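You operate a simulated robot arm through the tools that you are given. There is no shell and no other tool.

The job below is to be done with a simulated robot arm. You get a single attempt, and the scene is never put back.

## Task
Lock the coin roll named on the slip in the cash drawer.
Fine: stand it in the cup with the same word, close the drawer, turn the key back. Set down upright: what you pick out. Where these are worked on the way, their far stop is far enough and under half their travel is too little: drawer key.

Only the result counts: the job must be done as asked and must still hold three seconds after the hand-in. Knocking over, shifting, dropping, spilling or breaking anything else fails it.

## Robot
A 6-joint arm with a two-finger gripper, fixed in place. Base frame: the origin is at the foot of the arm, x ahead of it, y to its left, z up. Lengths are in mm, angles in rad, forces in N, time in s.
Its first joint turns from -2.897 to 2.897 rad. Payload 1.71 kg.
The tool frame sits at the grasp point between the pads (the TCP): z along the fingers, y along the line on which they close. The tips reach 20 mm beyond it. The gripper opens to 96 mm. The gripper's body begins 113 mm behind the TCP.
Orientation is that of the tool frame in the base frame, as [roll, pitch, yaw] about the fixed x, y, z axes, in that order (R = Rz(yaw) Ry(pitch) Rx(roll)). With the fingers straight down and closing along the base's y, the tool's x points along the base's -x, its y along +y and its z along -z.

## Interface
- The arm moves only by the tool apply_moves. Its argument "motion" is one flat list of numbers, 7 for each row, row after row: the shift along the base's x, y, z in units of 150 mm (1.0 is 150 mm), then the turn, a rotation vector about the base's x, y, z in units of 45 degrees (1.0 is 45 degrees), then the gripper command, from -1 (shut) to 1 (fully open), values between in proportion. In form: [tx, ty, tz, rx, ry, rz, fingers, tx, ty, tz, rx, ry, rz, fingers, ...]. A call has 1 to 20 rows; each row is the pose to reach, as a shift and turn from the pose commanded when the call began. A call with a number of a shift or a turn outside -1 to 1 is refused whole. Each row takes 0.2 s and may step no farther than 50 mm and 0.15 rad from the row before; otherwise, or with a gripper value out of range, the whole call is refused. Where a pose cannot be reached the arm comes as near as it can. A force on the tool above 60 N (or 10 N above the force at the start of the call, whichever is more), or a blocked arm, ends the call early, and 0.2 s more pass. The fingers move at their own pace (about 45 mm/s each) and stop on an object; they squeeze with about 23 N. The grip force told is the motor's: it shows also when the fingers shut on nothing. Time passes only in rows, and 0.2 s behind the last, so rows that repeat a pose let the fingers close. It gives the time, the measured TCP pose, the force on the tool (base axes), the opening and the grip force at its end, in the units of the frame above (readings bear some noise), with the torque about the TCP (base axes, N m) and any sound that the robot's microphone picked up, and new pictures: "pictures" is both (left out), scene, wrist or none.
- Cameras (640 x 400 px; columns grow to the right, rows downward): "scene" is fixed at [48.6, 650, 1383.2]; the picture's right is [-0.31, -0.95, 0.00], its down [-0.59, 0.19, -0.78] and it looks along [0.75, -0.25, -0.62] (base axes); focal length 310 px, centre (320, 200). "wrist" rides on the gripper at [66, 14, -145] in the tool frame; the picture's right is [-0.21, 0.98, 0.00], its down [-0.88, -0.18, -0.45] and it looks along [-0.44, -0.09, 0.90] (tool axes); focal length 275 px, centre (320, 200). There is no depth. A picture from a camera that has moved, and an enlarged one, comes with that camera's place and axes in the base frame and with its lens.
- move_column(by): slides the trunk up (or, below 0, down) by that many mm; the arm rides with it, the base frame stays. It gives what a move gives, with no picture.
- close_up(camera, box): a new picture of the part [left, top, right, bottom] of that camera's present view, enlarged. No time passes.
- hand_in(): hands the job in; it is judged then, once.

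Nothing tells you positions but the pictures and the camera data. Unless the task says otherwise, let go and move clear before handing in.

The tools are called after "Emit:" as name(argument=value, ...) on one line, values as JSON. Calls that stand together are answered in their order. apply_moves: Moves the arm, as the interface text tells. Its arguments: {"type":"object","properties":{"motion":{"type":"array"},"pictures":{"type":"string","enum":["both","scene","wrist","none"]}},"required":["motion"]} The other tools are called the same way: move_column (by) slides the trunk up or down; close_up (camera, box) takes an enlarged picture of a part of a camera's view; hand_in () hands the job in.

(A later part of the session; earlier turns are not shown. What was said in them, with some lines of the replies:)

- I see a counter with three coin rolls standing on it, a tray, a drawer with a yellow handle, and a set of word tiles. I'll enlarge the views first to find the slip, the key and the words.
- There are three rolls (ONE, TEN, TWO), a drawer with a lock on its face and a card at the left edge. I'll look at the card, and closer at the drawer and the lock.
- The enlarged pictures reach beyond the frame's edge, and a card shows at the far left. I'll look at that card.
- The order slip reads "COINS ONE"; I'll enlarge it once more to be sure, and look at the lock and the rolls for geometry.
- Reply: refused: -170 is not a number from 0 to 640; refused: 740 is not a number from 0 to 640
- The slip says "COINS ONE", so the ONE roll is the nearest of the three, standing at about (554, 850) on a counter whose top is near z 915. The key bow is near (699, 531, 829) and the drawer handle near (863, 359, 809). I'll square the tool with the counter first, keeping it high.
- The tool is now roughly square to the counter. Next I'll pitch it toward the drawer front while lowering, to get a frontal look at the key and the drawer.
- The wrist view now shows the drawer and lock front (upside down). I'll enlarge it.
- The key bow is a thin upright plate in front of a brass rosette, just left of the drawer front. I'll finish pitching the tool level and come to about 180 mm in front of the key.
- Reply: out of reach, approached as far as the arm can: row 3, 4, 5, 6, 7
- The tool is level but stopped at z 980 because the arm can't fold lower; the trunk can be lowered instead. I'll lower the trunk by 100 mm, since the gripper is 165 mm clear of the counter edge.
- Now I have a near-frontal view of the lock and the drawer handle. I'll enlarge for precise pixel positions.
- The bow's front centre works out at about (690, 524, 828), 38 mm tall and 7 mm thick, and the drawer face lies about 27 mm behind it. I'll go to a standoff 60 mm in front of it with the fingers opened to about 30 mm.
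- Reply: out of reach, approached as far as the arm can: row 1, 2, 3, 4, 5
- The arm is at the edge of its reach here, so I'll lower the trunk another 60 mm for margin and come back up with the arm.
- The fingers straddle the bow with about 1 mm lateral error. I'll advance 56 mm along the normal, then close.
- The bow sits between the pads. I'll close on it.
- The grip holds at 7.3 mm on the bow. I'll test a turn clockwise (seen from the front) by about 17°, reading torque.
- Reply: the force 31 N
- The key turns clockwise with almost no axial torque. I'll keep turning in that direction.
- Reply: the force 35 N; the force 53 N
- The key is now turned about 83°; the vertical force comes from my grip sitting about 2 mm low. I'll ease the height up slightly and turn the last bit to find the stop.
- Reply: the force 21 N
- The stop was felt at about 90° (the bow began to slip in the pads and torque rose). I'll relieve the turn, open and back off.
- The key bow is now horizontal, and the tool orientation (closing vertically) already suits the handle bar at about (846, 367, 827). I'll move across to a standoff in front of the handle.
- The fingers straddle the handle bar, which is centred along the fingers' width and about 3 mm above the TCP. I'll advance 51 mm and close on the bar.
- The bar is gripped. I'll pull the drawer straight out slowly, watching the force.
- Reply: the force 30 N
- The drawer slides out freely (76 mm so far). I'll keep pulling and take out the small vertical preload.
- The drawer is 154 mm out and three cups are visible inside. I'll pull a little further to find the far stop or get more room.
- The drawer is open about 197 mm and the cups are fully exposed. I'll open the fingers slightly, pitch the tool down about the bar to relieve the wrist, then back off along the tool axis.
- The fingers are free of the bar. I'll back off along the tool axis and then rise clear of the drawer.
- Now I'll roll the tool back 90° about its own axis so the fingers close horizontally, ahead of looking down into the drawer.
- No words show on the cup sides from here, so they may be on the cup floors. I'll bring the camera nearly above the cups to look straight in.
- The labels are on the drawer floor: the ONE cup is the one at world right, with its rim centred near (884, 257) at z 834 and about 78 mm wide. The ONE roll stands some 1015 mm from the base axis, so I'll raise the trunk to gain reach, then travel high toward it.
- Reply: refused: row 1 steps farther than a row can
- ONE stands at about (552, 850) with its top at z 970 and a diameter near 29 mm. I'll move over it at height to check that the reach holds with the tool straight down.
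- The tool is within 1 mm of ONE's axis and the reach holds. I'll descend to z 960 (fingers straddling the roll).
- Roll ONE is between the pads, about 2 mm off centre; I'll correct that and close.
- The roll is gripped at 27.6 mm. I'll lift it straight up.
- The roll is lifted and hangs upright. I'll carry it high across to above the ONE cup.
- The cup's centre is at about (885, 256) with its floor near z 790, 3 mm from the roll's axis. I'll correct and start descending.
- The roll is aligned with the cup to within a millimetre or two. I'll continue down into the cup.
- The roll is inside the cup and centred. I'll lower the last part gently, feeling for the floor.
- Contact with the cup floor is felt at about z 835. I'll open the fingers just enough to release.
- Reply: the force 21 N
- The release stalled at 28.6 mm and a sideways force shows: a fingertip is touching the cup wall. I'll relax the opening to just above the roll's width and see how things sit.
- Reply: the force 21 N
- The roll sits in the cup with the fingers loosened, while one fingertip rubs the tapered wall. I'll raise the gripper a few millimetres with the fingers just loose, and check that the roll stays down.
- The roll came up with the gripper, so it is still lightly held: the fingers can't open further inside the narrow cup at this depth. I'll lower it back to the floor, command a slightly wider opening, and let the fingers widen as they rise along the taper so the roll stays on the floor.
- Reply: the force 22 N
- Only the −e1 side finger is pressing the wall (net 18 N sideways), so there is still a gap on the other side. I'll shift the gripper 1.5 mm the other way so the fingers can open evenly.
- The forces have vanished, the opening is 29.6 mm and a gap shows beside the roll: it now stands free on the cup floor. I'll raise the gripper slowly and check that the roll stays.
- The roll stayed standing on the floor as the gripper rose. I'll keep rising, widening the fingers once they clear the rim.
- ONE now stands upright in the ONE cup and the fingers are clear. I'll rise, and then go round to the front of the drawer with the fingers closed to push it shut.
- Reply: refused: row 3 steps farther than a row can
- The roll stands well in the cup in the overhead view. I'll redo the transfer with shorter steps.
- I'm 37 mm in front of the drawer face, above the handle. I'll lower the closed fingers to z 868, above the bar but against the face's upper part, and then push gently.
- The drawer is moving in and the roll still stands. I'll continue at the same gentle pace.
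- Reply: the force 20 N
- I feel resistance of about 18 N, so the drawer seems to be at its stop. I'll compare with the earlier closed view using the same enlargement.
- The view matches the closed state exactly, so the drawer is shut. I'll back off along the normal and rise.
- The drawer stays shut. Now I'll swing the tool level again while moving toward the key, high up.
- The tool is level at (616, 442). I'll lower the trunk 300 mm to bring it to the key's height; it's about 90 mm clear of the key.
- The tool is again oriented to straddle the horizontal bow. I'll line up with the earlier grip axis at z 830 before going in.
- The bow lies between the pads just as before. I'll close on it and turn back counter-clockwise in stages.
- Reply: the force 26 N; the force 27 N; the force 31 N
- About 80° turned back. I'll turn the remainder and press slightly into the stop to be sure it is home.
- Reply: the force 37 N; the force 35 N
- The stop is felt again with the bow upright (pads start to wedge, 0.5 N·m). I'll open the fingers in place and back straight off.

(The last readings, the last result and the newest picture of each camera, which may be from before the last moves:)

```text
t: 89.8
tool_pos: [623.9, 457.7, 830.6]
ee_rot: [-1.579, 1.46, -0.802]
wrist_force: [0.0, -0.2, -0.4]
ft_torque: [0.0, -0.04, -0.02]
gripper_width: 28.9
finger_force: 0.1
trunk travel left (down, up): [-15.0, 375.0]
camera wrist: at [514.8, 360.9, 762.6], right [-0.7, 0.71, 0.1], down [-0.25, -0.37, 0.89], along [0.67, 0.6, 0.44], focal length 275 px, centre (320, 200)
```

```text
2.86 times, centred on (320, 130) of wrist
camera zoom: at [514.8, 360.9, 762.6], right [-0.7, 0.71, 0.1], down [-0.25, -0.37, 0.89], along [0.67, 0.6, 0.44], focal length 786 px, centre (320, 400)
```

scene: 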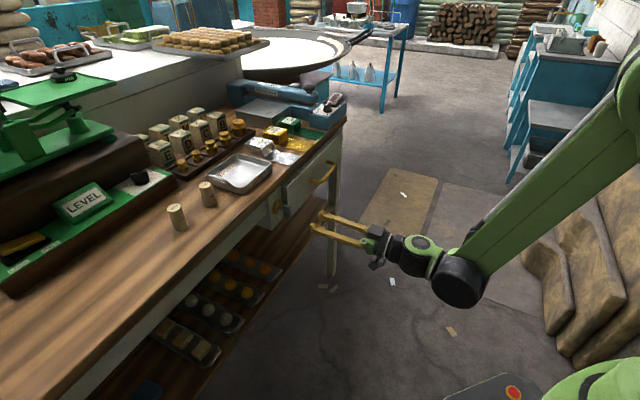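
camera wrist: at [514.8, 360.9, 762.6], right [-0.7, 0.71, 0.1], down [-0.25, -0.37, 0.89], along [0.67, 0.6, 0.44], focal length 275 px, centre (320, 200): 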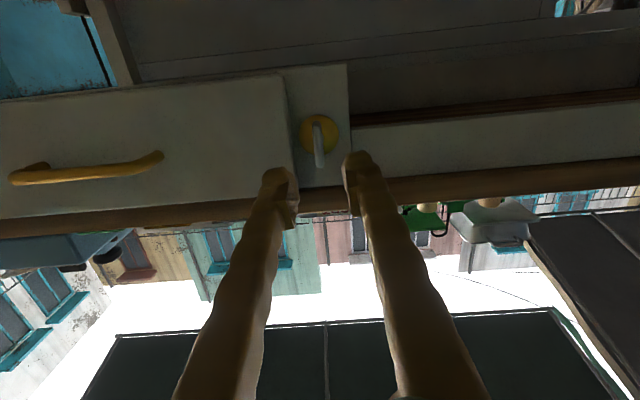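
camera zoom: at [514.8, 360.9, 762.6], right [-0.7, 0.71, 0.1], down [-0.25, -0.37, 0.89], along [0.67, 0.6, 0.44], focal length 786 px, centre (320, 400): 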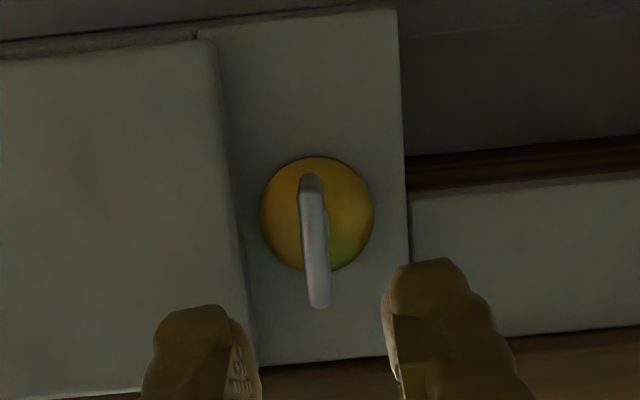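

The key bow is back exactly as at the start and the drawer is shut. I'll move further clear and take a last look.

Emit:
apply_moves(motion=[-0.05, -0.05, 0.25, 0, 0, 0, -0.4, -0.1, -0.1, 0.5, 0, 0, 0, -0.4, -0.15, -0.15, 0.75, 0, 0, 0, -0.4, -0.2, -0.2, 1.0, 0, 0, 0, -0.4, -0.2, -0.2, 1.0, 0, 0, 0, -0.4, -0.2, -0.2, 1.0, 0, 0, 0, -0.4], pictures="both")

Emit:
close_up(camera="scene", box=[100, 60, 360, 280])

Emit:
close_up(camera="scene", box=[260, 140, 360, 230])

```text
t: 91.2
tool_pos: [593.1, 428.4, 979.0]
ee_rot: [-1.573, 1.46, -0.798]
wrist_force: [0.4, -0.8, 0.4]
ft_torque: [-0.03, 0.03, -0.02]
gripper_width: 28.8
finger_force: 0.0
trunk travel left (down, up): [-15.0, 375.0]
camera wrist: at [484.6, 331.6, 911.6], right [-0.7, 0.71, 0.1], down [-0.26, -0.37, 0.89], along [0.67, 0.6, 0.44], focal length 275 px, centre (320, 200)
```

scene: 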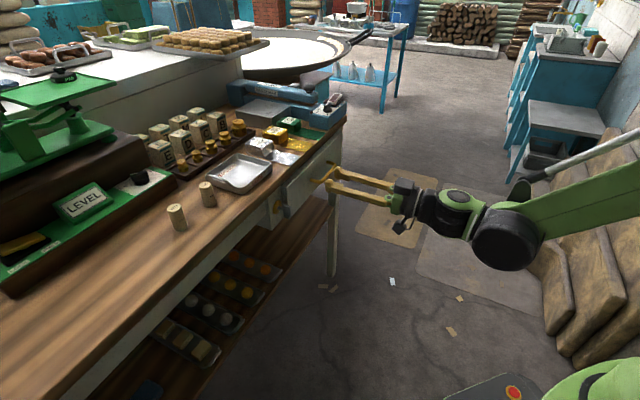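
wrist: 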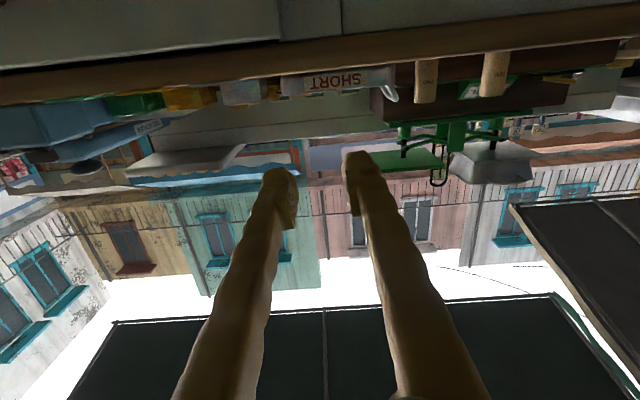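

```text
1.82 times, centred on (230, 170) of scene
camera zoom: at [48.6, 650.0, 1383.2], right [-0.31, -0.95, 0.0], down [-0.59, 0.19, -0.78], along [0.75, -0.25, -0.62], focal length 563 px, centre (484, 254)
```

zoom: 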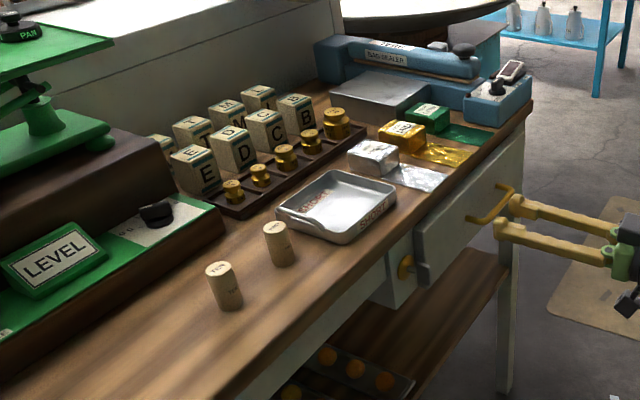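

```text
4.44 times, centred on (310, 185) of scene
camera zoom: at [48.6, 650.0, 1383.2], right [-0.31, -0.95, 0.0], down [-0.59, 0.19, -0.78], along [0.75, -0.25, -0.62], focal length 1377 px, centre (364, 267)
```

zoom: 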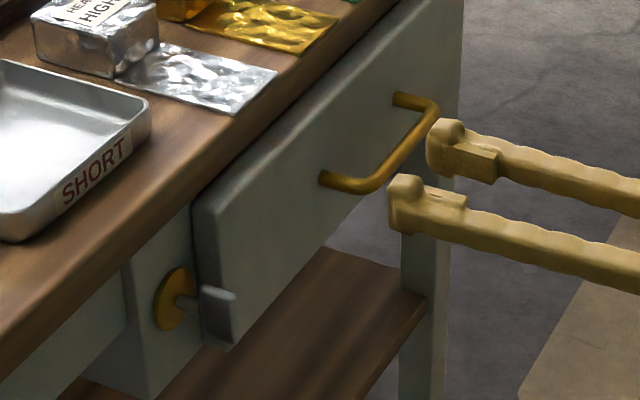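

The drawer is shut and the key is upright, as at the start. The other two rolls and everything else on the counter are where they were, and the gripper is clear. The ONE roll was standing in the ONE cup the last time I saw it, partway through the gentle push; I can't see it inside the closed drawer. I'll hand in now.

Emit:
hand_in()

```text
The job is handed in.
```

The ONE coin roll, named on the slip ("COINS ONE"), should now be locked in the cash drawer. The job is handed in; I haven't had a result back.

- **Roll:** It stands in the cup marked ONE on the drawer floor. I last saw it upright partway through closing. I couldn't see it once the drawer was shut, but I pushed gently to the end.
- **Drawer:** It is fully closed and matches its starting picture. I didn't pull on it to test the lock.
- **Key:** I turned it to its far stop to unlock, and after closing I turned it back until I felt the other stop. It stands upright as it did at the start.
- **Other items:** The TEN and TWO rolls and everything else on the counter look unmoved. While I was letting go of the roll, a fingertip pressed sideways on the ONE cup, at about 19 N. The cup didn't appear to move.
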